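You operate a simulated robot arm through the tools that you are given. There is no shell and no other tool. Be economical: measure what you need, move in short steps, check, and stop when the job is done.

You are at the controls of a simulated two-armed robot. One attempt, no reset.

TASK
Take the silver weight on the top shelf of the blue cart and put it away on the top of the grey chest. Then take the yellow case and leave it on the upper shelf of the left rack. Then press the silver key two times. The order counts. Set down upright: silver weight.

It is judged by the outcome, as a careful person would: the job done as asked, and still so three seconds after it is handed in. It fails if anything else is knocked over, pushed out of place, dropped, spilled or broken.

THE ROBOT
Two 7-joint arms with two-finger parallel grippers on one trunk, on a base that drives. Base frame: it is fixed to the floor where the robot stands at the start and does not move with it; the origin is under the middle of the robot, x ahead of it, y to its left, z up. Lengths are in mm, angles in rad, forces in N, time in s.
The left shoulder is at the start at [50, 209, 1196], the right one opposite. Places, roughly: silver key [-1100, 400, 1100]; top of the grey chest (66x23 cm) [-1020, -1320, 800]; upper shelf of the left rack [-1200, 4100, 1300]; yellow case (6x15x5 cm) [-1000, 500, 200]. Payload 4.4 kg a hand.
The tool frame of a hand sits at the grasp point between the pads (the TCP): z along the fingers, y along the line on which they close. The tips reach 23 mm beyond it. The gripper opens to 94 mm. The fingers are 38 mm wide and 10 mm thick; the gripper's body (54 by 96 mm) begins 39 mm behind the TCP.
Orientation is that of the tool frame in the base frame, as a unit quaternion [w, x, y, z]. With the fingers straight down and closing along the base's y, the tool's x points along the base's -x, its y along +y and its z along -z.

THE INTERFACE
- The arms move only by the tool step_arm. It takes "left_moves", "right_moves" or both (then of equal length, played together; a hand with none holds still); each is a list of rows, each an object of numbers (a shift or turn left out is 0, a gripper value left out holds the last): "rx", "ry", "rz": the turn, a rotation vector about the tool's x, y, z in degrees; "tx", "ty", "tz": the shift along the tool's x, y, z in cm; "claw": the opening, from 0 (shut) to 1 (fully open). In form: [{"rx": .., "ry": .., "rz": .., "tx": .., "ty": .., "tz": .., "claw": ..}, ...]. A call has 1 to 10 rows; each row is the pose to reach, as a shift and turn from the pose commanded when the call began, along the tool's axes at that moment. Rows are played at 5 a second. More than 50 mm and 0.15 rad between two rows, or a gripper value outside its range, and nothing of the call is played. A pose out of reach is approached as far as the arm can. The call stops where the force on the tool passes 40 N (or 10 N more than at its start, if that is more) or the arm is blocked; 0.2 s more then pass. The fingers move at their own pace (about 108 mm/s each) and stop on an object; they squeeze with about 29 N. The grip force told is the motor's: it shows also when the fingers shut on nothing. Time passes only in rows, and 0.2 s behind the last, so rows that repeat a pose let the fingers close. It gives the time, the measured TCP pose, the force on the tool (base axes), the opening and the grip force at its end, in the units of the frame above (readings bear some noise), with the torque about the TCP (base axes, N m) and any sound that the robot's microphone picked up.
- Cameras (640 x 400 px; columns grow to the right, rows downward): "scene" is now at [99, 79.8, 1366.8]; the picture's right is [0.93, -0.38, 0.00], its down [-0.23, -0.56, -0.79] and it looks along [0.30, 0.74, -0.61] (base axes); focal length 214 px, centre (320, 200). "left" rides on the left gripper at [86, -16, -75] in its tool frame; the picture's right is [0.18, 0.98, 0.00], its down [-0.58, 0.11, -0.81] and it looks along [-0.79, 0.15, 0.59] (tool axes); focal length 243 px, centre (320, 200). "right" rides on the right gripper at [86, 16, -75] in its tool frame; the picture's right is [-0.18, 0.98, 0.00], its down [-0.58, -0.11, -0.81] and it looks along [-0.79, -0.15, 0.59] (tool axes); focal length 243 px, centre (320, 200). There is no depth. A picture from a camera that has moved, and an enlarged one, comes with that camera's place and axes in the base frame and with its lens.
- grab_frame(camera): a new picture of that camera. It takes no simulated time.
- raise_lower(by): slides the trunk up (or, below 0, down) by that many mm; the arms and the scene camera ride with it, the base frame stays. It gives what a move gives, with no picture.
- drive_base(legs): drives the robot by 1 to 6 legs, each [ahead, left, turn to the left] in mm, mm and rad, along the robot's own axes; the way and the turn of a leg run together, so that a leg with both is an arc; at most 1500 mm and 3.142 rad a leg. The arms and the cameras ride along, it lands a little off, and it stops where it bumps. It gives what a move gives.
- turn_head(pan, tilt): turns the head with the scene camera to pan (to the left, within 1.396 rad either way) and tilt (down, from -0.506 to 1.204), counted from straight ahead of the robot. It gives what a move gives.
- close_up(camera, box): a new picture of the part [left, top, right, bottom] of that camera's present view, enlarged. It takes no simulated time.
- job_done(): hands the job in; it is judged then, once.

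Work in short steps. Places have to be worked out from the pictures, the camera data and where the tool is seen: move nearer, look again, correct. Check each grasp and each placing, and mend what went wrong. You have 165 turns and 138 pictures in all, those below and enlarged ones among them. Open the grippers and draw the arms clear of the work before you hand the job in, unless the task says otherwise; then end with one line.

The tools are called after ">>>" by a JSON object that holds its "op" and its "data". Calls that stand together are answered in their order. step_arm: Moves the arms, as the interface text tells. Its arguments: {"type":"object","properties":{"left_moves":{"type":"array","items":{"type":"object","properties":{"rx":{"type":"number"},"ry":{"type":"number"},"rz":{"type":"number"},"tx":{"type":"number"},"ty":{"type":"number"},"tz":{"type":"number"},"claw":{"type":"number"}}}},"right_moves":{"type":"array","items":{"type":"object","properties":{"rx":{"type":"number"},"ry":{"type":"number"},"rz":{"type":"number"},"tx":{"type":"number"},"ty":{"type":"number"},"tz":{"type":"number"},"claw":{"type":"number"}}}}},"required":[]} The other tools are called the same way: raise_lower (by) slides the trunk up or down; drive_base (legs) drives the base; turn_head (pan, tilt) turns the head that bears the scene camera; grab_frame (camera) takes a picture; close_up (camera, box) takes an enlarged picture of a part of a camera's view; job_done () hands the job in.

At the start:

```text
time: 0.0
left_tcp_pos: [353.5, 480.8, 1316.8]
left_tcp_rot: [0.0, -0.001, 1.0, 0.0]
left_force: [-0.2, 0.1, 0.3]
left_torque: [0.03, 0.0, 0.0]
left_grip_width: 93.9
left_grip_force: 0.1
right_tcp_pos: [352.5, 26.9, 1418.4]
right_tcp_rot: [0.0, 0.001, 1.0, -0.001]
right_force: [0.2, -0.2, -0.2]
right_torque: [0.0, 0.0, -0.02]
right_grip_width: 94.2
right_grip_force: 0.1
trunk travel left (down, up): [-275.0, 288.0]
robot x, y, heading: [-0.3, -0.9, 0.006]
head pan, tilt: [1.182, 0.653]
```

scene: 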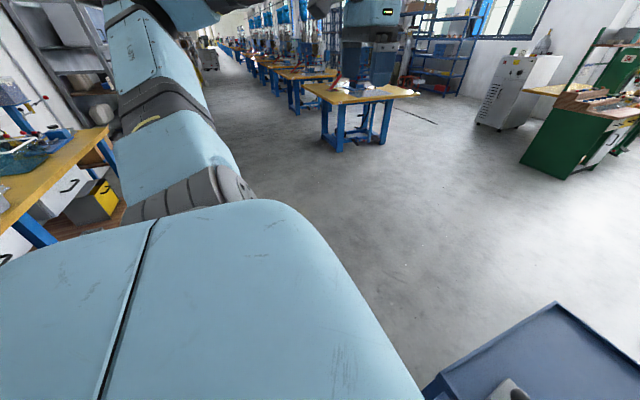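
right: 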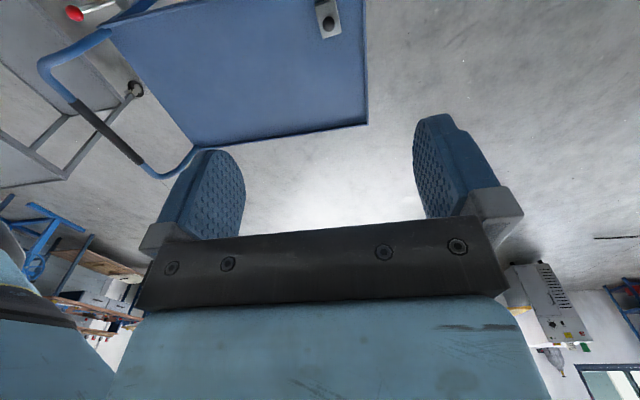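
left: 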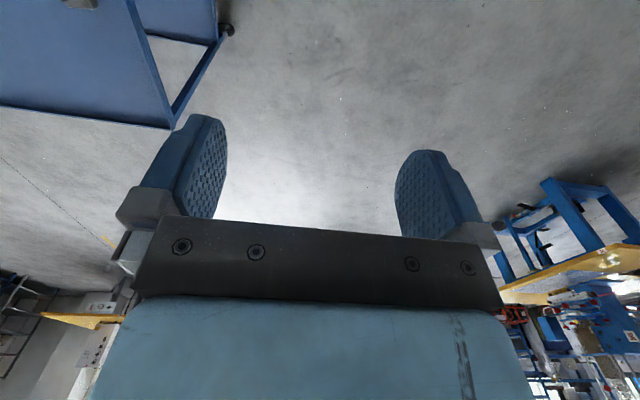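

The blue cart stands ahead of the robot. I turn the head forward and down to see it.

>>> {"op": "turn_head", "data": {"pan": 0, "tilt": 0.75}}

>>> {"op": "grab_frame", "data": {"camera": "scene"}}

```text
time: 1.4
left_tcp_pos: [351.2, 480.1, 1316.8]
left_tcp_rot: [0.001, -0.001, 1.0, -0.001]
left_force: [0.0, 0.8, -0.1]
left_torque: [0.01, -0.05, 0.0]
left_grip_width: 94.2
left_grip_force: 0.0
right_tcp_pos: [352.2, 26.9, 1418.0]
right_tcp_rot: [0.0, 0.0, 1.0, 0.0]
right_force: [-0.3, 0.2, 0.2]
right_torque: [0.0, 0.01, -0.03]
right_grip_width: 94.0
right_grip_force: 0.0
trunk travel left (down, up): [-275.0, 288.0]
robot x, y, heading: [-6.9, -0.2, -0.002]
head pan, tilt: [0.0, 0.75]
```

```text
134 pictures are left
camera scene: at [149.1, -0.3, 1358.5], right [0.0, -1.0, 0.0], down [-0.68, 0.0, -0.73], along [0.73, 0.0, -0.68], focal length 214 px, centre (320, 200)
```

scene: 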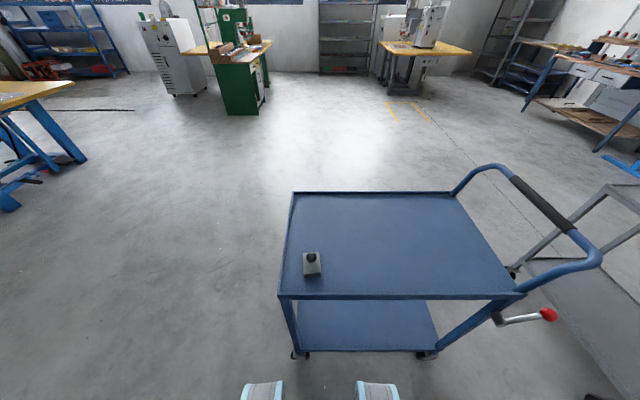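

The weight is at roughly (479, 22, 800) by triangulating. I zoom on it.

>>> {"op": "close_up", "data": {"camera": "scene", "box": [272, 230, 352, 310]}}

>>> {"op": "close_up", "data": {"camera": "right", "box": [280, 0, 380, 60]}}

>>> {"op": "turn_head", "data": {"pan": 0, "tilt": 1.2}}

>>> {"op": "grab_frame", "data": {"camera": "scene"}}

```text
5.00 times, centred on (312, 270) of scene
camera zoom: at [149.1, -0.3, 1358.5], right [0.0, -1.0, 0.0], down [-0.68, 0.0, -0.73], along [0.73, 0.0, -0.68], focal length 1072 px, centre (360, -150)
```

zoom: 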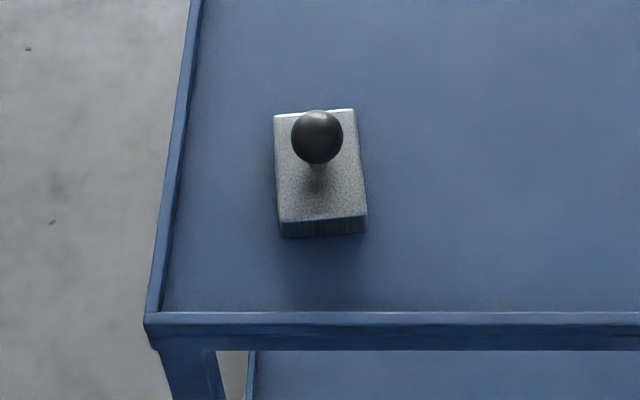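

```text
6.40 times, centred on (330, 30) of right
camera zoom: at [265.4, 43.3, 1494.1], right [0.18, 0.98, 0.0], down [0.58, -0.11, 0.81], along [0.79, -0.15, -0.59], focal length 1553 px, centre (256, 1288)
```

zoom: 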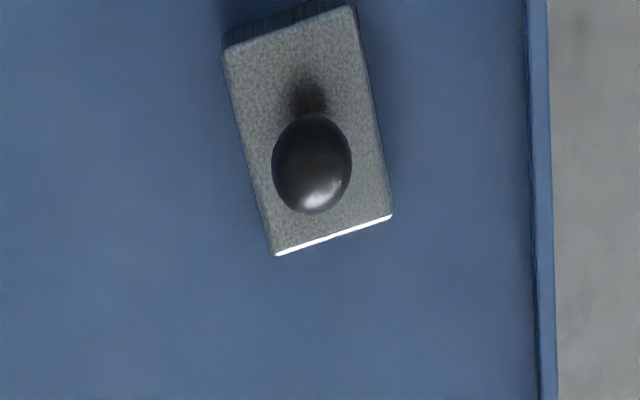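

```text
time: 2.3
left_tcp_pos: [352.1, 479.1, 1315.7]
left_tcp_rot: [0.001, -0.001, 1.0, 0.0]
left_force: [0.0, -0.8, 0.4]
left_torque: [0.0, 0.01, -0.01]
left_grip_width: 93.8
left_grip_force: 0.0
right_tcp_pos: [352.9, 27.5, 1417.9]
right_tcp_rot: [0.0, -0.001, 1.0, 0.001]
right_force: [0.2, -0.6, -0.4]
right_torque: [-0.01, 0.05, 0.0]
right_grip_width: 94.1
right_grip_force: 0.0
trunk travel left (down, up): [-275.0, 288.0]
robot x, y, heading: [0.1, 4.2, 0.003]
head pan, tilt: [0.0, 1.201]
```

```text
131 pictures are left
camera scene: at [122.2, -0.4, 1326.8], right [0.0, -1.0, 0.0], down [-0.93, 0.0, -0.36], along [0.36, 0.0, -0.93], focal length 214 px, centre (320, 200)
```

scene: 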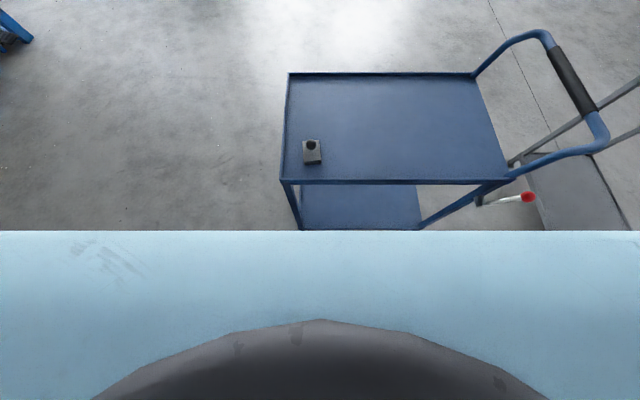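

The block is about 48 mm wide with a ball knob (~29 mm) at about (477, 23, 834). I'll bring the right hand above it, stopping about 130 mm high.

>>> {"op": "step_arm", "data": {"right_moves": [{"tx": -1.25, "tz": 4.5}, {"tx": -2.5, "tz": 9}, {"tx": -3.75, "tz": 13.5}, {"tx": -5, "tz": 18}, {"tx": -6.25, "tz": 22.5}, {"tx": -7.5, "tz": 27}, {"tx": -8.75, "tz": 31.5}, {"tx": -10, "tz": 36}, {"tx": -11.2, "tz": 40.5}, {"tx": -12.4, "tz": 45}]}}

>>> {"op": "grab_frame", "data": {"camera": "right"}}

>>> {"op": "grab_frame", "data": {"camera": "scene"}}

```text
time: 4.5
left_tcp_pos: [353.5, 478.4, 1316.3]
left_tcp_rot: [0.001, -0.001, 1.0, 0.0]
left_force: [0.0, 0.5, -0.1]
left_torque: [-0.02, 0.02, 0.02]
left_grip_width: 94.0
left_grip_force: 0.0
right_tcp_pos: [475.8, 28.2, 967.5]
right_tcp_rot: [0.0, 0.0, 1.0, -0.001]
right_force: [-0.6, 0.6, 0.2]
right_torque: [-0.01, 0.01, 0.01]
right_grip_width: 94.3
right_grip_force: 0.0
trunk travel left (down, up): [-275.0, 288.0]
robot x, y, heading: [0.3, 0.0, -0.0]
head pan, tilt: [0.0, 1.201]
```

```text
130 pictures are left
camera right: at [388.8, 44.4, 1043.4], right [0.18, 0.98, 0.0], down [0.58, -0.11, 0.81], along [0.79, -0.15, -0.59], focal length 243 px, centre (320, 200)
```

right: 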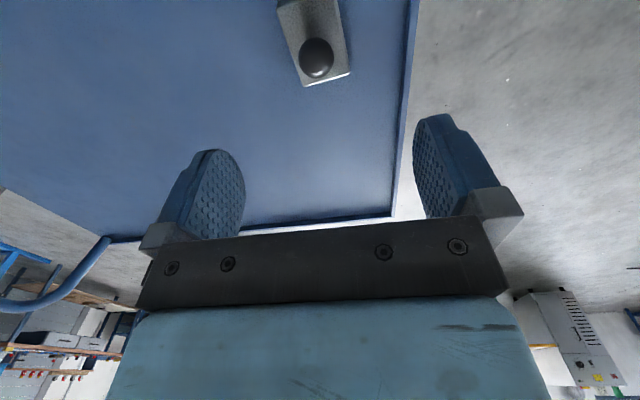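

```text
129 pictures are left
camera scene: at [122.8, -0.5, 1326.7], right [0.0, -1.0, 0.0], down [-0.93, 0.0, -0.36], along [0.36, 0.0, -0.93], focal length 214 px, centre (320, 200)
```

scene: 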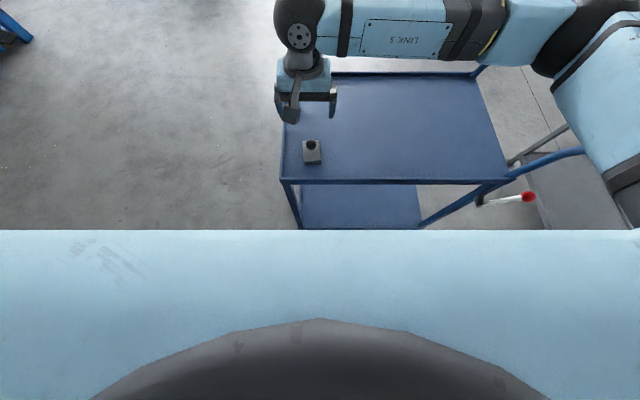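

Ball again resolves to (477, 25, 834), block top near 805. I descend with open claw so the TCP comes to about z 836.

>>> {"op": "step_arm", "data": {"right_moves": [{"tx": -0.1, "ty": -0.2, "tz": 4.5}, {"tx": -0.1, "ty": -0.2, "tz": 9}, {"tx": -0.1, "ty": -0.2, "tz": 11}, {"tx": -0.1, "ty": -0.2, "tz": 13.1}, {"tx": -0.1, "ty": -0.2, "tz": 13.1}]}}

>>> {"op": "grab_frame", "data": {"camera": "right"}}

>>> {"op": "close_up", "data": {"camera": "scene", "box": [250, 80, 370, 190]}}

```text
time: 5.7
left_tcp_pos: [352.0, 478.9, 1316.2]
left_tcp_rot: [0.001, -0.001, 1.0, 0.0]
left_force: [-0.1, -0.6, 0.7]
left_torque: [-0.02, 0.0, 0.01]
left_grip_width: 93.8
left_grip_force: 0.1
right_tcp_pos: [476.6, 25.5, 836.7]
right_tcp_rot: [-0.001, 0.001, 1.0, 0.0]
right_force: [-0.5, 0.2, -0.5]
right_torque: [0.02, -0.03, -0.01]
right_grip_width: 94.0
right_grip_force: 0.2
trunk travel left (down, up): [-275.0, 288.0]
robot x, y, heading: [-1.7, -3.0, -0.002]
head pan, tilt: [0.0, 1.201]
```

```text
128 pictures are left
camera right: at [390.1, 41.4, 913.2], right [0.18, 0.98, 0.0], down [0.58, -0.11, 0.81], along [0.79, -0.15, -0.59], focal length 243 px, centre (320, 200)
```

right: 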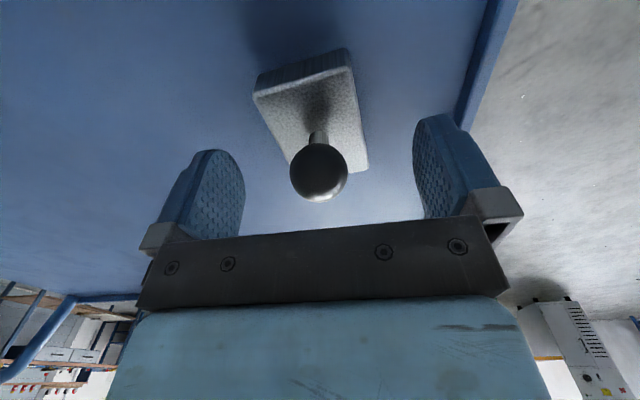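

```text
3.64 times, centred on (310, 135) of scene
camera zoom: at [121.9, -0.4, 1326.8], right [0.0, -1.0, 0.0], down [-0.93, 0.0, -0.36], along [0.36, 0.0, -0.93], focal length 780 px, centre (356, 436)
```

zoom: 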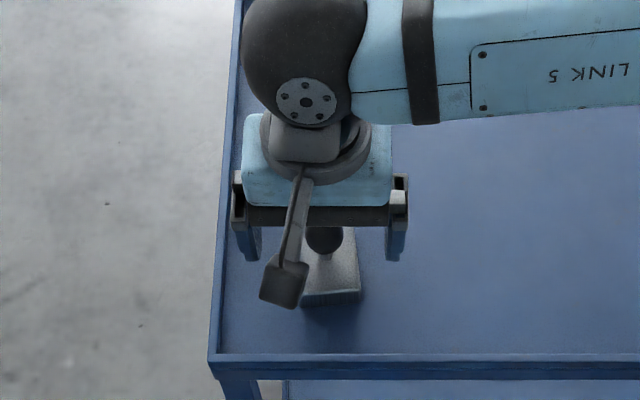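

The ball sits centred between the pads, about 3–4 mm low relative to the TCP. I lower 3 mm and close.

>>> {"op": "step_arm", "data": {"right_moves": [{"tz": 0.3}, {"tz": 0.3, "claw": 0.5}, {"tz": 0.3, "claw": 0.2}, {"tz": 0.3, "claw": 0.1}, {"tz": 0.3, "claw": 0.1}, {"tz": 0.3, "claw": 0.1}]}}

>>> {"op": "grab_frame", "data": {"camera": "right"}}

```text
time: 7.1
left_tcp_pos: [351.2, 478.9, 1316.3]
left_tcp_rot: [0.0, -0.001, 1.0, 0.0]
left_force: [0.1, 0.3, 0.4]
left_torque: [-0.04, 0.0, -0.01]
left_grip_width: 94.1
left_grip_force: 0.1
right_tcp_pos: [476.5, 25.3, 834.4]
right_tcp_rot: [0.001, 0.0, 1.0, 0.0]
right_force: [0.5, -1.0, -0.5]
right_torque: [-0.02, -0.04, 0.01]
right_grip_width: 29.6
right_grip_force: 29.0
trunk travel left (down, up): [-275.0, 288.0]
robot x, y, heading: [3.0, -0.4, 0.007]
head pan, tilt: [0.0, 1.201]
```

```text
126 pictures are left
camera right: at [390.4, 41.1, 910.3], right [0.18, 0.98, 0.0], down [0.58, -0.11, 0.81], along [0.79, -0.15, -0.59], focal length 243 px, centre (320, 200)
```

right: 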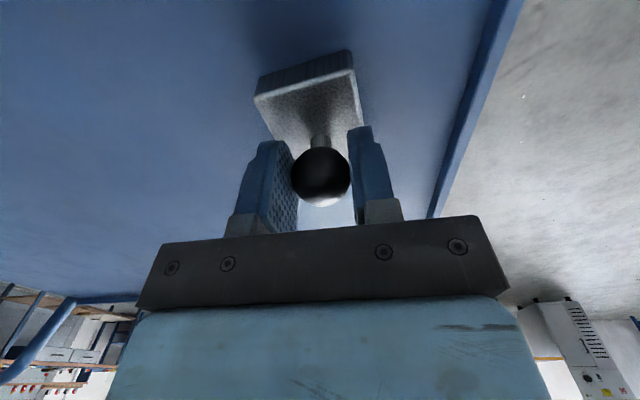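

Ball gripped at 29.6 mm with 29 N. I lift a little and read the load.

>>> {"op": "step_arm", "data": {"right_moves": [{"tz": -1}, {"tz": -3}, {"tz": -6}, {"tz": -10}, {"tz": -14}, {"tz": -14}]}}

>>> {"op": "grab_frame", "data": {"camera": "right"}}

```text
time: 8.5
left_tcp_pos: [352.3, 479.3, 1316.6]
left_tcp_rot: [0.0, -0.001, 1.0, 0.0]
left_force: [0.9, 0.1, -0.4]
left_torque: [0.0, -0.02, 0.0]
left_grip_width: 94.1
left_grip_force: 0.1
right_tcp_pos: [478.8, 25.4, 973.8]
right_tcp_rot: [-0.001, 0.0, 1.0, 0.0]
right_force: [0.6, 0.0, -6.4]
right_torque: [-0.02, 0.01, 0.02]
right_grip_width: 29.5
right_grip_force: 28.8
trunk travel left (down, up): [-275.0, 288.0]
robot x, y, heading: [1.8, 0.1, 0.004]
head pan, tilt: [0.0, 1.201]
```

```text
125 pictures are left
camera right: at [391.0, 41.7, 1049.3], right [0.18, 0.98, 0.0], down [0.58, -0.11, 0.81], along [0.79, -0.15, -0.59], focal length 243 px, centre (320, 200)
```

right: 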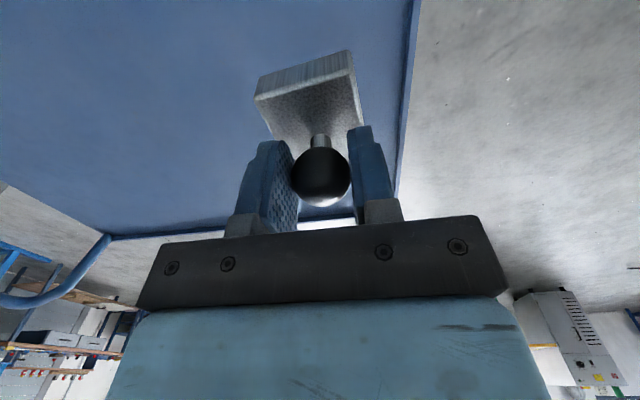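

The weight is held (6.4 N). Before driving I look around to left and right.

>>> {"op": "turn_head", "data": {"pan": -1.39, "tilt": 0.5}}

>>> {"op": "grab_frame", "data": {"camera": "scene"}}

>>> {"op": "turn_head", "data": {"pan": 1.39, "tilt": 0.5}}

>>> {"op": "grab_frame", "data": {"camera": "scene"}}

```text
time: 10.0
left_tcp_pos: [352.4, 479.0, 1316.2]
left_tcp_rot: [0.0, -0.002, 1.0, 0.0]
left_force: [0.7, 0.5, -0.6]
left_torque: [0.03, -0.01, 0.01]
left_grip_width: 93.9
left_grip_force: 0.0
right_tcp_pos: [477.2, 25.0, 973.8]
right_tcp_rot: [-0.001, 0.001, 1.0, 0.0]
right_force: [-0.5, -0.3, -6.0]
right_torque: [0.01, 0.04, 0.01]
right_grip_width: 29.2
right_grip_force: 28.3
trunk travel left (down, up): [-275.0, 288.0]
robot x, y, heading: [-2.5, 1.2, -0.004]
head pan, tilt: [-1.389, 0.499]
```

```text
124 pictures are left
camera scene: at [83.2, -89.8, 1380.4], right [-0.98, -0.18, 0.0], down [-0.09, 0.47, -0.88], along [0.16, -0.86, -0.48], focal length 214 px, centre (320, 200)
```

scene: 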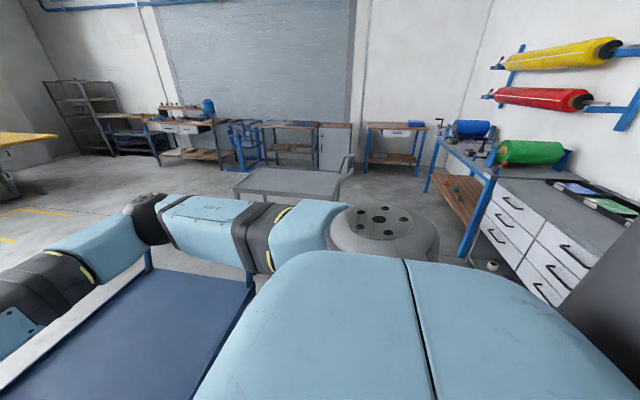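

```text
time: 12.5
left_tcp_pos: [351.9, 480.2, 1316.3]
left_tcp_rot: [0.0, 0.0, 1.0, 0.0]
left_force: [0.3, 0.2, -0.4]
left_torque: [0.01, -0.04, 0.0]
left_grip_width: 93.8
left_grip_force: 0.0
right_tcp_pos: [478.5, 26.0, 972.8]
right_tcp_rot: [0.0, 0.001, 1.0, -0.001]
right_force: [1.4, 0.1, -6.3]
right_torque: [0.01, 0.04, 0.0]
right_grip_width: 29.6
right_grip_force: 28.9
trunk travel left (down, up): [-275.0, 288.0]
robot x, y, heading: [-0.3, 1.6, -0.005]
head pan, tilt: [1.389, 0.499]
```

```text
123 pictures are left
camera scene: at [83.2, 89.1, 1380.4], right [0.98, -0.18, 0.0], down [-0.09, -0.47, -0.88], along [0.16, 0.86, -0.48], focal length 214 px, centre (320, 200)
```

scene: 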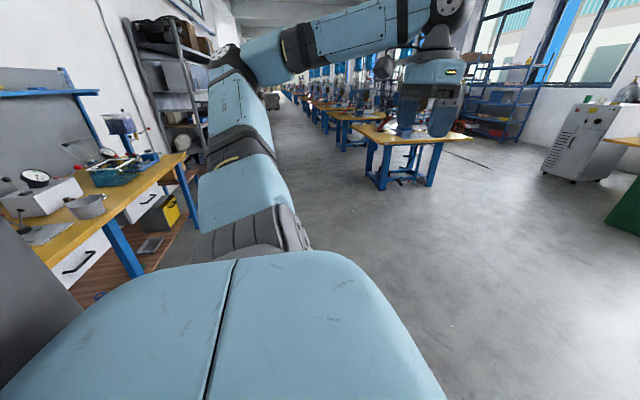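

Weight steady. I tuck both hands in somewhat (right back and up, left inward) before driving.

>>> {"op": "step_arm", "data": {"right_moves": [{"tx": 0, "tz": -3}, {"tx": 1, "tz": -6}, {"tx": 3, "tz": -9}, {"tx": 6, "tz": -11}, {"tx": 9, "tz": -12}, {"tx": 12, "tz": -12}, {"tx": 12, "tz": -12}], "left_moves": [{"ty": -2}, {"ty": -4}, {"ty": -6}, {"ty": -8}, {"ty": -10}, {"ty": -10}, {"ty": -10}]}}

>>> {"op": "drive_base", "data": {"legs": [[-250, 0, 0]]}}

>>> {"op": "turn_head", "data": {"pan": -1.0, "tilt": 0.5}}

>>> {"op": "grab_frame", "data": {"camera": "scene"}}

```text
time: 14.1
left_tcp_pos: [353.4, 378.7, 1316.2]
left_tcp_rot: [0.0, -0.001, 1.0, 0.0]
left_force: [0.4, -0.9, -0.4]
left_torque: [0.02, 0.0, -0.01]
left_grip_width: 94.0
left_grip_force: 0.2
right_tcp_pos: [358.4, 24.5, 1094.0]
right_tcp_rot: [-0.001, 0.0, 1.0, 0.0]
right_force: [-0.6, -0.7, -5.5]
right_torque: [-0.01, -0.01, 0.03]
right_grip_width: 29.5
right_grip_force: 28.7
trunk travel left (down, up): [-275.0, 288.0]
robot x, y, heading: [0.3, 4.0, -0.002]
head pan, tilt: [1.389, 0.499]
```

```text
time: 15.9
left_tcp_pos: [101.7, 379.4, 1315.9]
left_tcp_rot: [0.0, 0.0, 1.0, 0.0]
left_force: [-0.2, -0.4, -0.3]
left_torque: [0.01, 0.0, -0.01]
left_grip_width: 94.3
left_grip_force: 0.0
right_tcp_pos: [105.8, 26.2, 1094.1]
right_tcp_rot: [0.0, 0.001, 1.0, 0.0]
right_force: [-0.5, 0.1, -5.7]
right_torque: [0.0, 0.04, -0.04]
right_grip_width: 29.5
right_grip_force: 29.3
trunk travel left (down, up): [-275.0, 288.0]
robot x, y, heading: [-254.0, 1.5, -0.001]
head pan, tilt: [1.389, 0.499]
```

```text
time: 18.1
left_tcp_pos: [102.9, 379.8, 1317.3]
left_tcp_rot: [0.0, 0.0, 1.0, 0.0]
left_force: [0.7, -0.2, 0.1]
left_torque: [0.0, 0.0, 0.02]
left_grip_width: 94.2
left_grip_force: 0.2
right_tcp_pos: [107.6, 25.7, 1093.9]
right_tcp_rot: [-0.001, -0.001, 1.0, 0.0]
right_force: [-0.1, 0.6, -5.9]
right_torque: [0.02, 0.04, 0.01]
right_grip_width: 29.6
right_grip_force: 29.0
trunk travel left (down, up): [-275.0, 288.0]
robot x, y, heading: [-247.6, -1.2, 0.002]
head pan, tilt: [-1.0, 0.499]
```

```text
122 pictures are left
camera scene: at [-135.2, -76.9, 1380.4], right [-0.84, -0.54, 0.0], down [-0.26, 0.4, -0.88], along [0.47, -0.74, -0.48], focal length 214 px, centre (320, 200)
```

scene: 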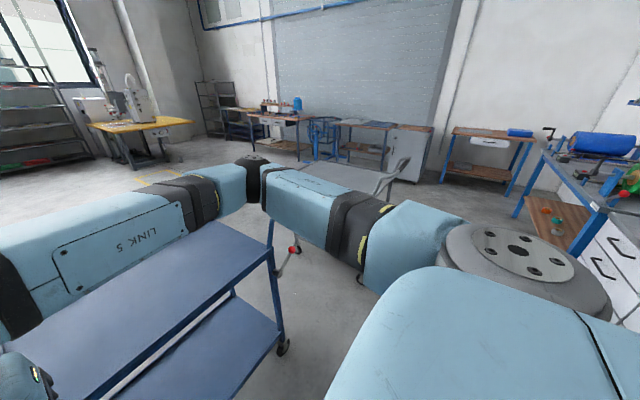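

Clear of the cart now. I turn right 90° to face along -y and look ahead.

>>> {"op": "drive_base", "data": {"legs": [[0, 0, -1.5708]]}}

>>> {"op": "turn_head", "data": {"pan": -0.5, "tilt": 0.6}}

>>> {"op": "grab_frame", "data": {"camera": "scene"}}

```text
time: 22.3
left_tcp_pos: [128.9, -351.5, 1316.8]
left_tcp_rot: [0.0, 0.706, 0.708, 0.0]
left_force: [0.9, -0.2, 0.5]
left_torque: [-0.03, -0.04, 0.01]
left_grip_width: 93.9
left_grip_force: 0.1
right_tcp_pos: [-224.0, -357.4, 1093.3]
right_tcp_rot: [-0.001, 0.706, 0.708, 0.0]
right_force: [-0.3, 0.0, -6.2]
right_torque: [0.03, -0.03, -0.02]
right_grip_width: 29.4
right_grip_force: 29.0
trunk travel left (down, up): [-275.0, 288.0]
robot x, y, heading: [-249.1, -0.3, -1.57]
head pan, tilt: [-1.0, 0.499]
```

```text
time: 23.2
left_tcp_pos: [128.9, -351.0, 1316.4]
left_tcp_rot: [0.0, 0.706, 0.708, 0.0]
left_force: [-0.3, -0.1, -0.7]
left_torque: [0.01, 0.02, 0.01]
left_grip_width: 93.9
left_grip_force: 0.0
right_tcp_pos: [-224.4, -357.2, 1093.7]
right_tcp_rot: [-0.001, 0.706, 0.708, 0.001]
right_force: [-0.5, 0.7, -6.9]
right_torque: [0.03, 0.0, -0.02]
right_grip_width: 29.6
right_grip_force: 28.8
trunk travel left (down, up): [-275.0, 288.0]
robot x, y, heading: [-254.4, -1.8, -1.568]
head pan, tilt: [-0.499, 0.6]
```

```text
121 pictures are left
camera scene: at [-294.2, -145.8, 1371.3], right [-0.88, 0.48, 0.0], down [0.27, 0.5, -0.82], along [-0.39, -0.72, -0.57], focal length 214 px, centre (320, 200)
```

scene: 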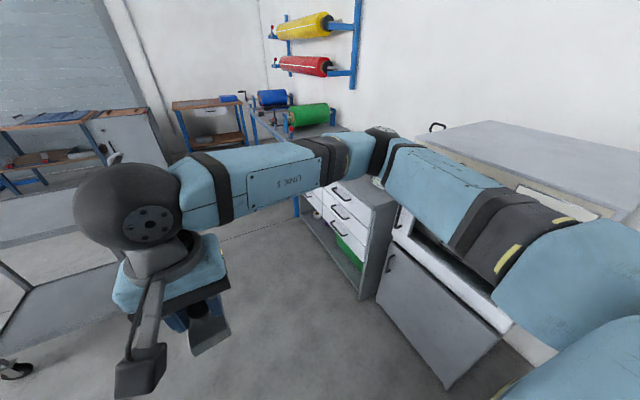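

Path along -y is clear: chest front is near x≈-905, grey cart stays at x>220. I drive ahead, sliding slightly to the right, then look before turning.

>>> {"op": "drive_base", "data": {"legs": [[1000, -60, 0]]}}

>>> {"op": "turn_head", "data": {"pan": -0.8, "tilt": 0.6}}

>>> {"op": "grab_frame", "data": {"camera": "scene"}}

```text
time: 28.4
left_tcp_pos: [64.2, -1355.1, 1315.5]
left_tcp_rot: [0.0, 0.709, 0.705, 0.0]
left_force: [0.3, 0.1, 0.5]
left_torque: [-0.04, 0.04, 0.01]
left_grip_width: 94.1
left_grip_force: 0.1
right_tcp_pos: [-290.2, -1358.5, 1094.7]
right_tcp_rot: [-0.001, 0.709, 0.705, 0.001]
right_force: [1.0, -0.4, -7.2]
right_torque: [0.02, 0.01, -0.03]
right_grip_width: 29.3
right_grip_force: 29.4
trunk travel left (down, up): [-275.0, 288.0]
robot x, y, heading: [-313.2, -1000.4, -1.578]
head pan, tilt: [-0.499, 0.6]
```

```text
time: 29.2
left_tcp_pos: [62.4, -1355.4, 1316.3]
left_tcp_rot: [0.0, 0.709, 0.705, 0.0]
left_force: [-0.6, -0.9, -0.1]
left_torque: [0.03, -0.01, -0.03]
left_grip_width: 94.1
left_grip_force: 0.1
right_tcp_pos: [-290.7, -1358.1, 1094.0]
right_tcp_rot: [-0.001, 0.709, 0.705, 0.0]
right_force: [-0.5, -0.1, -5.5]
right_torque: [0.04, 0.03, 0.02]
right_grip_width: 29.6
right_grip_force: 28.8
trunk travel left (down, up): [-275.0, 288.0]
robot x, y, heading: [-313.4, -1002.2, -1.575]
head pan, tilt: [-0.799, 0.6]
```

```text
120 pictures are left
camera scene: at [-379.1, -1130.1, 1371.3], right [-0.69, 0.72, 0.0], down [0.41, 0.39, -0.82], along [-0.59, -0.57, -0.57], focal length 214 px, centre (320, 200)
```

scene: 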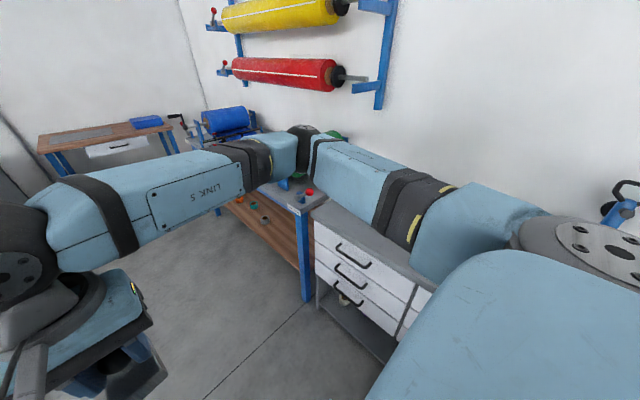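

Elbow sweep (radius ~0.7 m at z≈1200) stays clear of the wall rolls. I drive on 380 mm and turn right to face the chest.

>>> {"op": "drive_base", "data": {"legs": [[390, 0, 0], [0, 0, -1.5708]]}}

>>> {"op": "turn_head", "data": {"pan": 0.25, "tilt": 0.75}}

>>> {"op": "grab_frame", "data": {"camera": "scene"}}

>>> {"op": "grab_frame", "data": {"camera": "right"}}

```text
time: 35.5
left_tcp_pos: [-666.5, -1773.1, 1316.0]
left_tcp_rot: [0.0, 1.0, 0.004, 0.0]
left_force: [0.1, -0.1, 0.1]
left_torque: [-0.01, 0.0, 0.0]
left_grip_width: 94.1
left_grip_force: 0.1
right_tcp_pos: [-672.4, -1418.3, 1094.1]
right_tcp_rot: [0.0, 1.0, 0.003, 0.001]
right_force: [-0.9, 0.3, -6.0]
right_torque: [-0.01, -0.01, 0.04]
right_grip_width: 29.8
right_grip_force: 28.9
trunk travel left (down, up): [-275.0, 288.0]
robot x, y, heading: [-319.9, -1394.2, -3.139]
head pan, tilt: [-0.799, 0.6]
```

```text
time: 36.8
left_tcp_pos: [-665.9, -1773.5, 1315.3]
left_tcp_rot: [-0.001, 1.0, 0.004, 0.0]
left_force: [-0.3, 0.3, 0.0]
left_torque: [-0.02, -0.01, 0.02]
left_grip_width: 94.2
left_grip_force: 0.0
right_tcp_pos: [-672.4, -1418.9, 1093.2]
right_tcp_rot: [0.0, 1.0, 0.003, 0.001]
right_force: [-0.3, 0.0, -5.7]
right_torque: [0.05, -0.02, 0.03]
right_grip_width: 29.5
right_grip_force: 28.8
trunk travel left (down, up): [-275.0, 288.0]
robot x, y, heading: [-315.9, -1391.7, -3.135]
head pan, tilt: [0.25, 0.75]
```

```text
119 pictures are left
camera scene: at [-465.1, -1412.5, 1358.4], right [-0.25, 0.97, 0.0], down [0.66, 0.17, -0.73], along [-0.71, -0.18, -0.68], focal length 214 px, centre (320, 200)
```

scene: 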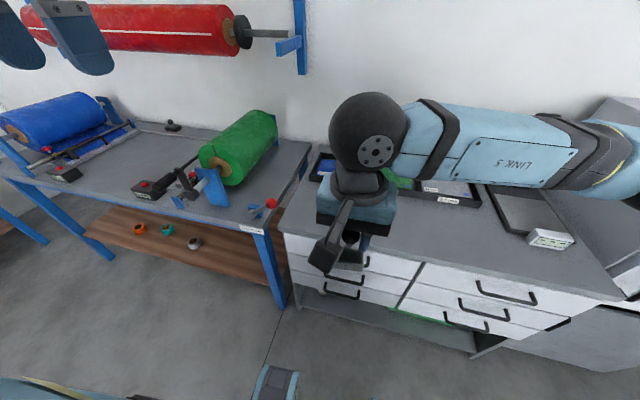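

```text
118 pictures are left
camera right: at [-587.5, -1434.1, 1170.0], right [-0.18, -0.98, 0.0], down [-0.58, 0.11, 0.81], along [-0.79, 0.14, -0.59], focal length 243 px, centre (320, 200)
```

right: 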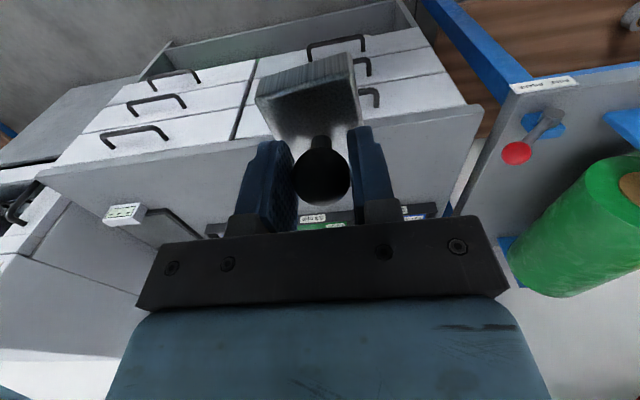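

Chest top spans y≈-1657…-711 with a free front strip. I drive 150 mm ahead, then extend the right hand over the spot near (-1000, -1400) at height.

>>> {"op": "drive_base", "data": {"legs": [[150, 0, 0]]}}

>>> {"op": "step_arm", "data": {"right_moves": [{"tx": -4}, {"tx": -8}, {"tx": -12}, {"tx": -16, "tz": 3}, {"tx": -17.5, "tz": 7}, {"tx": -17.5, "tz": 11}, {"tx": -17.5, "tz": 11}]}}

>>> {"op": "grab_frame", "data": {"camera": "scene"}}

>>> {"op": "grab_frame", "data": {"camera": "right"}}

```text
time: 38.2
left_tcp_pos: [-815.8, -1773.1, 1315.8]
left_tcp_rot: [0.001, 1.0, 0.003, 0.001]
left_force: [0.4, 0.7, 0.4]
left_torque: [0.01, 0.01, -0.02]
left_grip_width: 93.8
left_grip_force: 0.1
right_tcp_pos: [-823.0, -1418.9, 1092.7]
right_tcp_rot: [0.0, 1.0, 0.003, 0.001]
right_force: [-0.5, -0.3, -6.2]
right_torque: [-0.04, -0.01, -0.02]
right_grip_width: 29.4
right_grip_force: 29.1
trunk travel left (down, up): [-275.0, 288.0]
robot x, y, heading: [-464.4, -1392.6, -3.141]
head pan, tilt: [0.25, 0.75]
```

```text
time: 39.8
left_tcp_pos: [-813.7, -1773.0, 1317.5]
left_tcp_rot: [0.0, 1.0, 0.003, 0.0]
left_force: [-0.1, 0.6, -0.7]
left_torque: [-0.03, 0.01, 0.02]
left_grip_width: 94.1
left_grip_force: 0.0
right_tcp_pos: [-997.8, -1420.7, 984.3]
right_tcp_rot: [0.0, 1.0, 0.003, 0.001]
right_force: [0.0, -0.3, -5.7]
right_torque: [0.0, -0.01, -0.01]
right_grip_width: 29.5
right_grip_force: 28.6
trunk travel left (down, up): [-275.0, 288.0]
robot x, y, heading: [-466.3, -1393.5, -3.141]
head pan, tilt: [0.25, 0.75]
```

```text
117 pictures are left
camera scene: at [-614.1, -1413.4, 1358.5], right [-0.25, 0.97, 0.0], down [0.66, 0.17, -0.73], along [-0.71, -0.18, -0.68], focal length 214 px, centre (320, 200)
```

scene: 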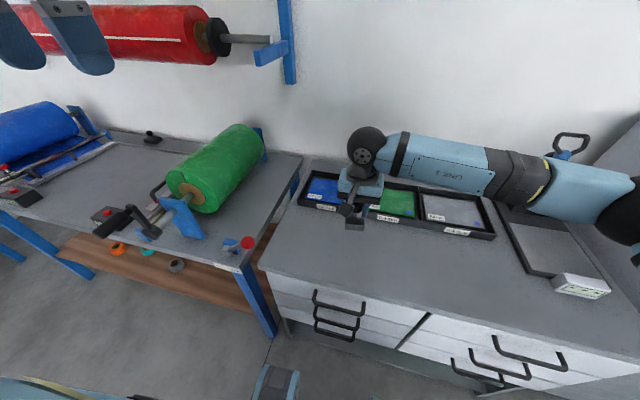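

```text
116 pictures are left
camera right: at [-911.6, -1435.6, 1060.4], right [-0.18, -0.98, 0.0], down [-0.58, 0.11, 0.81], along [-0.79, 0.14, -0.59], focal length 243 px, centre (320, 200)
```

right: 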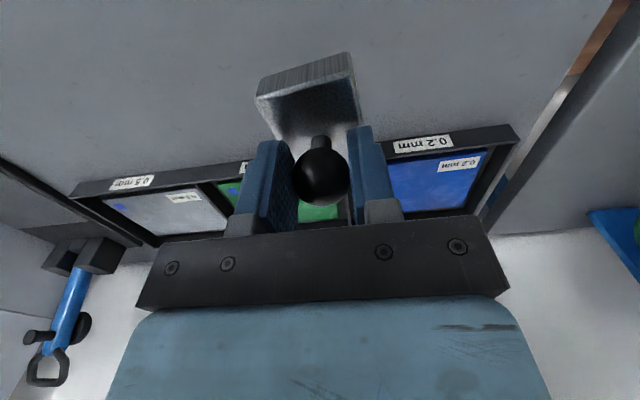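

The spot is free: tray front edge is near x≈-1138, chest front near -890. I descend to about 35 mm above expected contact.

>>> {"op": "step_arm", "data": {"right_moves": [{"tx": 0.3, "tz": 4}, {"tx": 0.3, "tz": 7}, {"tx": 0.3, "tz": 9.5}, {"tx": 0.3, "tz": 10}]}}

>>> {"op": "grab_frame", "data": {"camera": "right"}}

>>> {"op": "close_up", "data": {"camera": "scene", "box": [290, 140, 450, 270]}}

```text
time: 40.8
left_tcp_pos: [-816.5, -1772.4, 1316.0]
left_tcp_rot: [0.001, 1.0, 0.003, 0.0]
left_force: [0.4, 0.0, -0.3]
left_torque: [-0.02, 0.02, 0.03]
left_grip_width: 93.8
left_grip_force: 0.0
right_tcp_pos: [-992.7, -1420.2, 882.3]
right_tcp_rot: [0.0, 1.0, 0.003, 0.0]
right_force: [-1.0, -0.5, -6.0]
right_torque: [0.02, -0.03, 0.01]
right_grip_width: 29.4
right_grip_force: 29.2
trunk travel left (down, up): [-275.0, 288.0]
robot x, y, heading: [-464.9, -1394.1, -3.141]
head pan, tilt: [0.25, 0.75]
```

```text
115 pictures are left
camera right: at [-907.7, -1435.9, 959.3], right [-0.18, -0.98, 0.0], down [-0.58, 0.11, 0.81], along [-0.79, 0.14, -0.59], focal length 243 px, centre (320, 200)
```

right: 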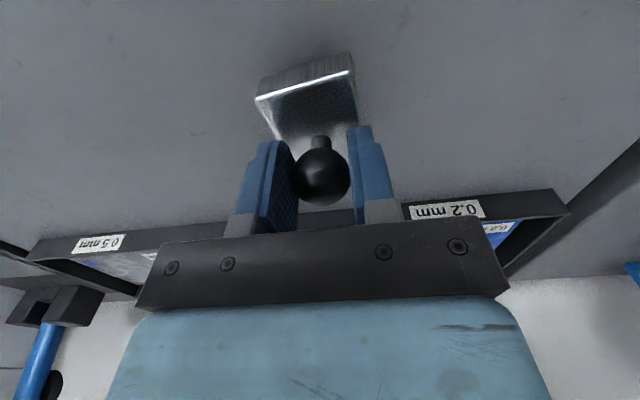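

```text
3.08 times, centred on (370, 205) of scene
camera zoom: at [-614.3, -1413.3, 1358.4], right [-0.25, 0.97, 0.0], down [0.66, 0.17, -0.73], along [-0.71, -0.18, -0.68], focal length 660 px, centre (166, 185)
```

zoom: 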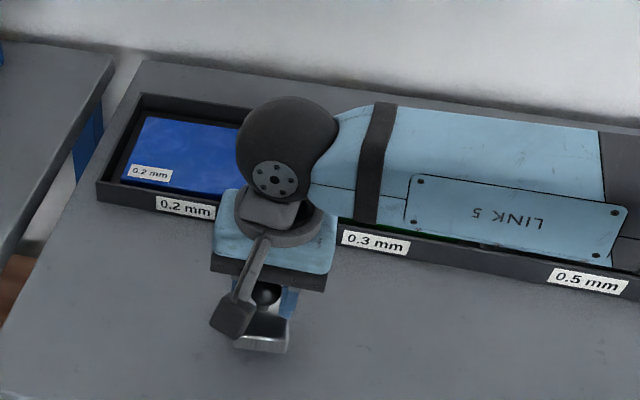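

Still above the surface. I lower another 20 mm in small steps, watching the force.

>>> {"op": "step_arm", "data": {"right_moves": [{"tz": 0.5}, {"tz": 1.0}, {"tz": 1.5}, {"tz": 2.0}, {"tz": 2.0}]}}

>>> {"op": "close_up", "data": {"camera": "scene", "box": [330, 200, 390, 245]}}

```text
time: 42.0
left_tcp_pos: [-815.4, -1773.5, 1316.6]
left_tcp_rot: [0.001, 1.0, 0.004, 0.0]
left_force: [0.1, -0.1, -0.1]
left_torque: [-0.01, -0.02, -0.02]
left_grip_width: 93.9
left_grip_force: 0.0
right_tcp_pos: [-995.3, -1418.6, 863.0]
right_tcp_rot: [0.0, 1.0, 0.002, 0.001]
right_force: [0.3, 0.2, -6.8]
right_torque: [0.03, 0.01, -0.02]
right_grip_width: 29.2
right_grip_force: 28.7
trunk travel left (down, up): [-275.0, 288.0]
robot x, y, heading: [-462.2, -1392.3, -3.137]
head pan, tilt: [0.25, 0.75]
```

```text
8.89 times, centred on (360, 222) of scene
camera zoom: at [-614.4, -1413.4, 1358.4], right [-0.25, 0.97, 0.0], down [0.66, 0.17, -0.73], along [-0.71, -0.18, -0.68], focal length 1906 px, centre (-36, 0)
```

zoom: 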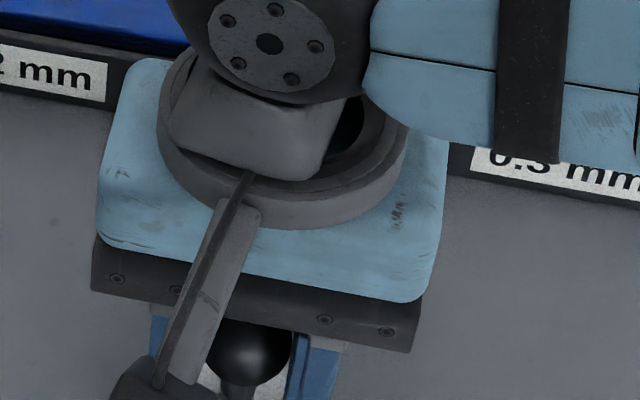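

No contact yet. I go on 2 mm at a time.

>>> {"op": "step_arm", "data": {"right_moves": [{"tz": 0.2}, {"tz": 0.4}, {"tz": 0.6}, {"tz": 0.8}, {"tz": 0.8}]}}

```text
time: 43.2
left_tcp_pos: [-815.0, -1773.0, 1316.1]
left_tcp_rot: [0.0, 1.0, 0.004, 0.0]
left_force: [-0.7, -0.1, 0.3]
left_torque: [-0.01, -0.02, 0.0]
left_grip_width: 94.0
left_grip_force: 0.0
right_tcp_pos: [-994.0, -1419.6, 855.1]
right_tcp_rot: [-0.001, 1.0, 0.003, 0.001]
right_force: [0.2, 1.2, -6.1]
right_torque: [0.0, -0.03, 0.0]
right_grip_width: 29.4
right_grip_force: 29.2
trunk travel left (down, up): [-275.0, 288.0]
robot x, y, heading: [-459.9, -1392.3, -3.136]
head pan, tilt: [0.25, 0.75]
```

>>> {"op": "step_arm", "data": {"right_moves": [{"tz": 0.2}, {"tz": 0.4}, {"tz": 0.5}, {"tz": 0.5}]}}

>>> {"op": "grab_frame", "data": {"camera": "right"}}

```text
time: 44.2
left_tcp_pos: [-814.7, -1773.1, 1319.0]
left_tcp_rot: [0.0, 1.0, 0.003, -0.001]
left_force: [0.9, 0.7, 0.6]
left_torque: [0.01, 0.0, 0.01]
left_grip_width: 93.8
left_grip_force: 0.2
right_tcp_pos: [-994.2, -1421.0, 852.2]
right_tcp_rot: [0.0, 1.0, 0.002, -0.001]
right_force: [-5.7, 2.0, 20.4]
right_torque: [0.03, 0.14, -0.02]
right_grip_width: 29.6
right_grip_force: 28.7
trunk travel left (down, up): [-275.0, 288.0]
robot x, y, heading: [-466.6, -1390.9, -3.133]
head pan, tilt: [0.25, 0.75]
```

```text
112 pictures are left
camera right: at [-907.5, -1435.6, 927.9], right [-0.18, -0.98, 0.0], down [-0.58, 0.11, 0.81], along [-0.79, 0.14, -0.59], focal length 243 px, centre (320, 200)
```

right: 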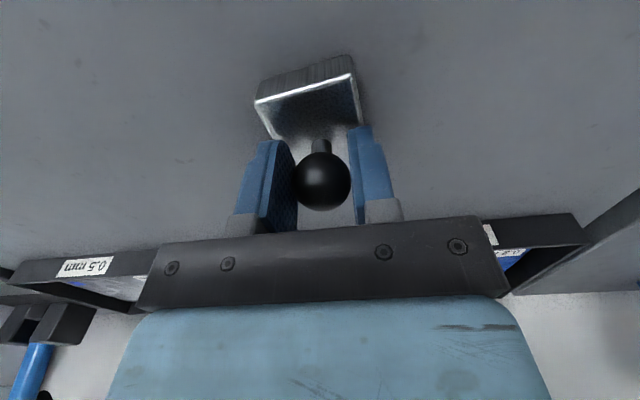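

Contact reached (+20 N), block flat on the chest. I ease up 2 mm, then open and lift straight up.

>>> {"op": "step_arm", "data": {"right_moves": [{"tz": -0.2}, {"tz": -0.2, "claw": 0.5}, {"tz": -0.2, "claw": 0.8}, {"tz": -0.2, "claw": 0.9}, {"tz": -0.2, "claw": 0.9}]}}

>>> {"op": "step_arm", "data": {"right_moves": [{"tz": -2}, {"tz": -5}, {"tz": -9}, {"tz": -13}, {"tz": -13}]}}

>>> {"op": "grab_frame", "data": {"camera": "right"}}

```text
time: 45.4
left_tcp_pos: [-816.1, -1773.3, 1318.0]
left_tcp_rot: [-0.001, 1.0, 0.004, -0.001]
left_force: [-0.1, -0.3, -0.2]
left_torque: [0.01, -0.02, -0.03]
left_grip_width: 94.2
left_grip_force: 0.0
right_tcp_pos: [-994.0, -1419.7, 852.6]
right_tcp_rot: [0.0, 1.0, 0.003, 0.0]
right_force: [0.7, -0.1, -0.9]
right_torque: [-0.01, 0.01, 0.01]
right_grip_width: 84.6
right_grip_force: 0.1
trunk travel left (down, up): [-275.0, 288.0]
robot x, y, heading: [-461.9, -1391.1, -3.139]
head pan, tilt: [0.25, 0.75]
```

```text
time: 46.6
left_tcp_pos: [-815.8, -1772.6, 1316.2]
left_tcp_rot: [0.0, 1.0, 0.003, 0.0]
left_force: [0.2, -0.6, 0.1]
left_torque: [-0.02, 0.02, 0.0]
left_grip_width: 94.0
left_grip_force: 0.0
right_tcp_pos: [-993.8, -1419.4, 982.0]
right_tcp_rot: [-0.001, 1.0, 0.002, 0.0]
right_force: [0.0, 0.9, -0.3]
right_torque: [-0.04, 0.03, -0.01]
right_grip_width: 84.6
right_grip_force: 0.0
trunk travel left (down, up): [-275.0, 288.0]
robot x, y, heading: [-464.2, -1390.3, -3.137]
head pan, tilt: [0.25, 0.75]
```

```text
111 pictures are left
camera right: at [-907.8, -1435.9, 1057.5], right [-0.18, -0.98, 0.0], down [-0.58, 0.11, 0.81], along [-0.79, 0.14, -0.59], focal length 243 px, centre (320, 200)
```

right: 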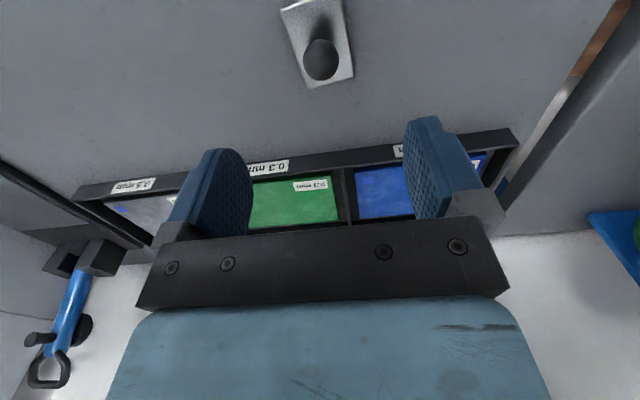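

The weight stands upright on the chest. I pull the right hand back to its travel pose and verify it from the scene camera.

>>> {"op": "step_arm", "data": {"right_moves": [{"tz": -4}, {"tx": 2, "tz": -8}, {"tx": 5, "tz": -11}, {"tx": 9, "tz": -12}, {"tx": 13, "tz": -12}, {"tx": 17, "tz": -12}, {"tx": 17, "tz": -12}]}}

>>> {"op": "drive_base", "data": {"legs": [[-250, 0, 0]]}}

>>> {"op": "turn_head", "data": {"pan": -0.8, "tilt": 0.5}}

>>> {"op": "grab_frame", "data": {"camera": "scene"}}

```text
time: 48.2
left_tcp_pos: [-816.0, -1772.4, 1315.1]
left_tcp_rot: [0.001, 1.0, 0.004, 0.0]
left_force: [-0.1, -0.1, -0.8]
left_torque: [0.02, 0.0, 0.02]
left_grip_width: 94.3
left_grip_force: 0.1
right_tcp_pos: [-824.4, -1417.0, 1104.7]
right_tcp_rot: [0.0, 1.0, 0.003, 0.001]
right_force: [-0.5, -0.5, -0.3]
right_torque: [-0.01, 0.01, -0.01]
right_grip_width: 84.6
right_grip_force: 0.0
trunk travel left (down, up): [-275.0, 288.0]
robot x, y, heading: [-464.7, -1394.1, -3.137]
head pan, tilt: [0.25, 0.75]
```

```text
time: 50.2
left_tcp_pos: [-564.8, -1771.1, 1317.9]
left_tcp_rot: [0.0, 1.0, 0.002, -0.001]
left_force: [0.3, 0.3, 0.1]
left_torque: [0.0, 0.0, 0.01]
left_grip_width: 93.8
left_grip_force: 0.1
right_tcp_pos: [-573.5, -1416.4, 1103.6]
right_tcp_rot: [0.0, 1.0, 0.001, 0.0]
right_force: [0.4, 0.9, -0.3]
right_torque: [0.04, 0.01, 0.01]
right_grip_width: 84.5
right_grip_force: 0.1
trunk travel left (down, up): [-275.0, 288.0]
robot x, y, heading: [-210.5, -1392.9, -3.135]
head pan, tilt: [0.25, 0.75]
stopped in leg 1: the robot was blocked; the commanded pose is now the measured one
```

```text
time: 51.5
left_tcp_pos: [-563.5, -1770.5, 1316.2]
left_tcp_rot: [0.0, 1.0, 0.001, -0.001]
left_force: [-0.4, -0.5, 0.5]
left_torque: [0.03, -0.01, 0.01]
left_grip_width: 94.2
left_grip_force: 0.1
right_tcp_pos: [-572.4, -1417.6, 1103.1]
right_tcp_rot: [0.0, 1.0, 0.002, 0.0]
right_force: [-1.0, 1.0, -0.6]
right_torque: [-0.03, 0.0, 0.02]
right_grip_width: 84.5
right_grip_force: 0.2
trunk travel left (down, up): [-275.0, 288.0]
robot x, y, heading: [-212.5, -1388.7, -3.137]
head pan, tilt: [-0.799, 0.499]
```

```text
110 pictures are left
camera scene: at [-345.4, -1326.4, 1380.4], right [0.71, 0.7, 0.0], down [0.33, -0.34, -0.88], along [-0.61, 0.63, -0.48], focal length 214 px, centre (320, 200)
```

scene: 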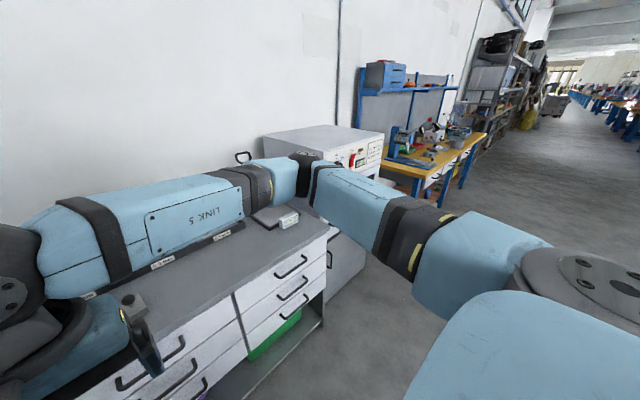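

The robot touched something behind (the grey cart), so I ease forward 70 mm, then slide right along +y in stages.

>>> {"op": "drive_base", "data": {"legs": [[70, 0, 0], [0, -700, 0]]}}

>>> {"op": "turn_head", "data": {"pan": 1.39, "tilt": 0.5}}

>>> {"op": "grab_frame", "data": {"camera": "scene"}}

>>> {"op": "turn_head", "data": {"pan": -0.7, "tilt": 0.5}}

>>> {"op": "grab_frame", "data": {"camera": "scene"}}

```text
time: 58.7
left_tcp_pos: [-635.9, -1070.0, 1315.9]
left_tcp_rot: [-0.001, 1.0, 0.001, -0.001]
left_force: [0.6, 0.2, 1.1]
left_torque: [0.03, 0.02, -0.03]
left_grip_width: 94.0
left_grip_force: 0.1
right_tcp_pos: [-644.0, -714.6, 1104.1]
right_tcp_rot: [0.0, 1.0, 0.001, 0.0]
right_force: [-0.5, 0.0, -0.6]
right_torque: [-0.01, -0.02, 0.0]
right_grip_width: 84.5
right_grip_force: 0.1
trunk travel left (down, up): [-275.0, 288.0]
robot x, y, heading: [-286.3, -690.2, -3.137]
head pan, tilt: [-0.799, 0.499]
```

```text
time: 60.7
left_tcp_pos: [-637.2, -1070.4, 1316.8]
left_tcp_rot: [0.0, 1.0, 0.0, -0.001]
left_force: [0.0, 0.7, -0.2]
left_torque: [0.03, 0.02, 0.01]
left_grip_width: 94.0
left_grip_force: 0.1
right_tcp_pos: [-643.9, -715.4, 1104.1]
right_tcp_rot: [-0.001, 1.0, 0.002, 0.0]
right_force: [0.0, -0.2, 0.0]
right_torque: [0.0, 0.01, -0.01]
right_grip_width: 84.4
right_grip_force: 0.0
trunk travel left (down, up): [-275.0, 288.0]
robot x, y, heading: [-285.9, -692.8, -3.136]
head pan, tilt: [1.389, 0.499]
```

```text
109 pictures are left
camera scene: at [-369.7, -780.2, 1380.4], right [-0.98, 0.18, 0.0], down [0.09, 0.47, -0.88], along [-0.16, -0.86, -0.48], focal length 214 px, centre (320, 200)
```

scene: 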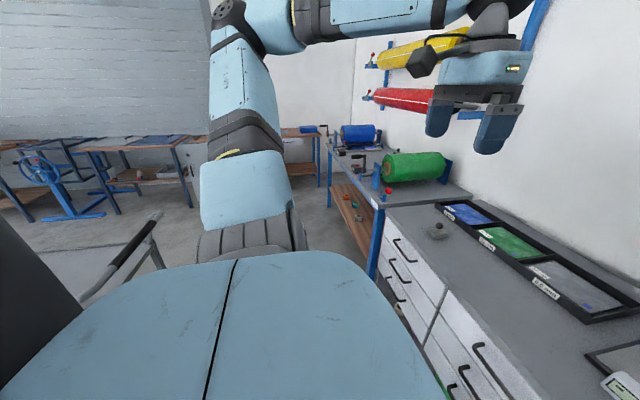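

```text
time: 62.7
left_tcp_pos: [-635.3, -1070.5, 1316.0]
left_tcp_rot: [0.001, 1.0, 0.0, -0.001]
left_force: [-1.0, -0.3, 0.3]
left_torque: [0.02, 0.0, -0.01]
left_grip_width: 94.1
left_grip_force: 0.1
right_tcp_pos: [-643.1, -715.7, 1103.2]
right_tcp_rot: [-0.001, 1.0, 0.0, 0.0]
right_force: [0.5, 0.5, -0.1]
right_torque: [0.02, 0.04, 0.0]
right_grip_width: 84.3
right_grip_force: 0.1
trunk travel left (down, up): [-275.0, 288.0]
robot x, y, heading: [-286.9, -689.4, -3.138]
head pan, tilt: [-0.7, 0.499]
```

```text
108 pictures are left
camera scene: at [-423.0, -632.3, 1380.4], right [0.64, 0.77, 0.0], down [0.37, -0.31, -0.88], along [-0.67, 0.56, -0.48], focal length 214 px, centre (320, 200)
```

scene: 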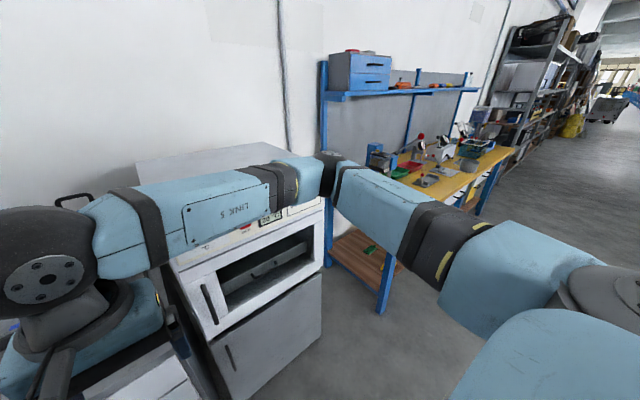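

Weight is standing well on the chest. I slide on to the right, to about y=200, to look at the bench's lower shelf.

>>> {"op": "drive_base", "data": {"legs": [[0, -950, 0]]}}

>>> {"op": "turn_head", "data": {"pan": -0.3, "tilt": 0.7}}

>>> {"op": "grab_frame", "data": {"camera": "scene"}}

```text
time: 71.4
left_tcp_pos: [-637.5, -122.1, 1316.8]
left_tcp_rot: [0.001, 1.0, 0.002, -0.001]
left_force: [0.4, -1.2, -0.5]
left_torque: [0.02, 0.01, -0.01]
left_grip_width: 93.9
left_grip_force: 0.0
right_tcp_pos: [-645.9, 234.3, 1104.8]
right_tcp_rot: [0.001, 1.0, 0.001, 0.0]
right_force: [-0.3, 0.2, -0.2]
right_torque: [0.04, -0.01, -0.02]
right_grip_width: 84.5
right_grip_force: 0.0
trunk travel left (down, up): [-275.0, 288.0]
robot x, y, heading: [-287.5, 257.8, -3.138]
head pan, tilt: [-0.7, 0.499]
```

```text
time: 72.3
left_tcp_pos: [-637.1, -121.0, 1316.5]
left_tcp_rot: [0.0, 1.0, 0.002, -0.001]
left_force: [0.7, -0.1, -0.3]
left_torque: [0.04, 0.01, -0.01]
left_grip_width: 94.1
left_grip_force: 0.0
right_tcp_pos: [-645.4, 232.7, 1103.6]
right_tcp_rot: [0.0, 1.0, 0.001, 0.001]
right_force: [0.7, -1.0, 0.5]
right_torque: [-0.02, 0.02, 0.02]
right_grip_width: 84.9
right_grip_force: 0.0
trunk travel left (down, up): [-275.0, 288.0]
robot x, y, heading: [-284.8, 257.7, -3.141]
head pan, tilt: [-0.3, 0.7]
```

```text
107 pictures are left
camera scene: at [-435.9, 283.1, 1362.8], right [0.29, 0.96, 0.0], down [0.62, -0.19, -0.77], along [-0.73, 0.23, -0.64], focal length 214 px, centre (320, 200)
```

scene: 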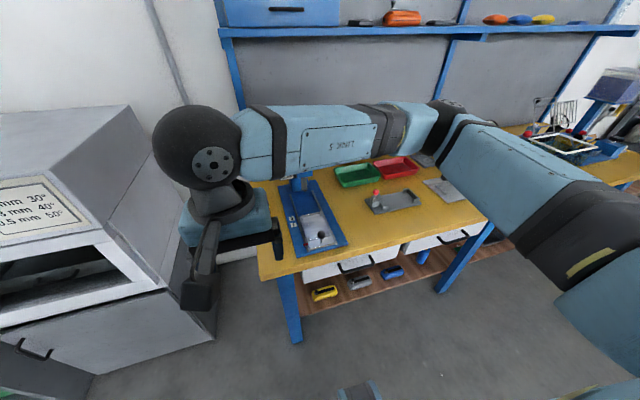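

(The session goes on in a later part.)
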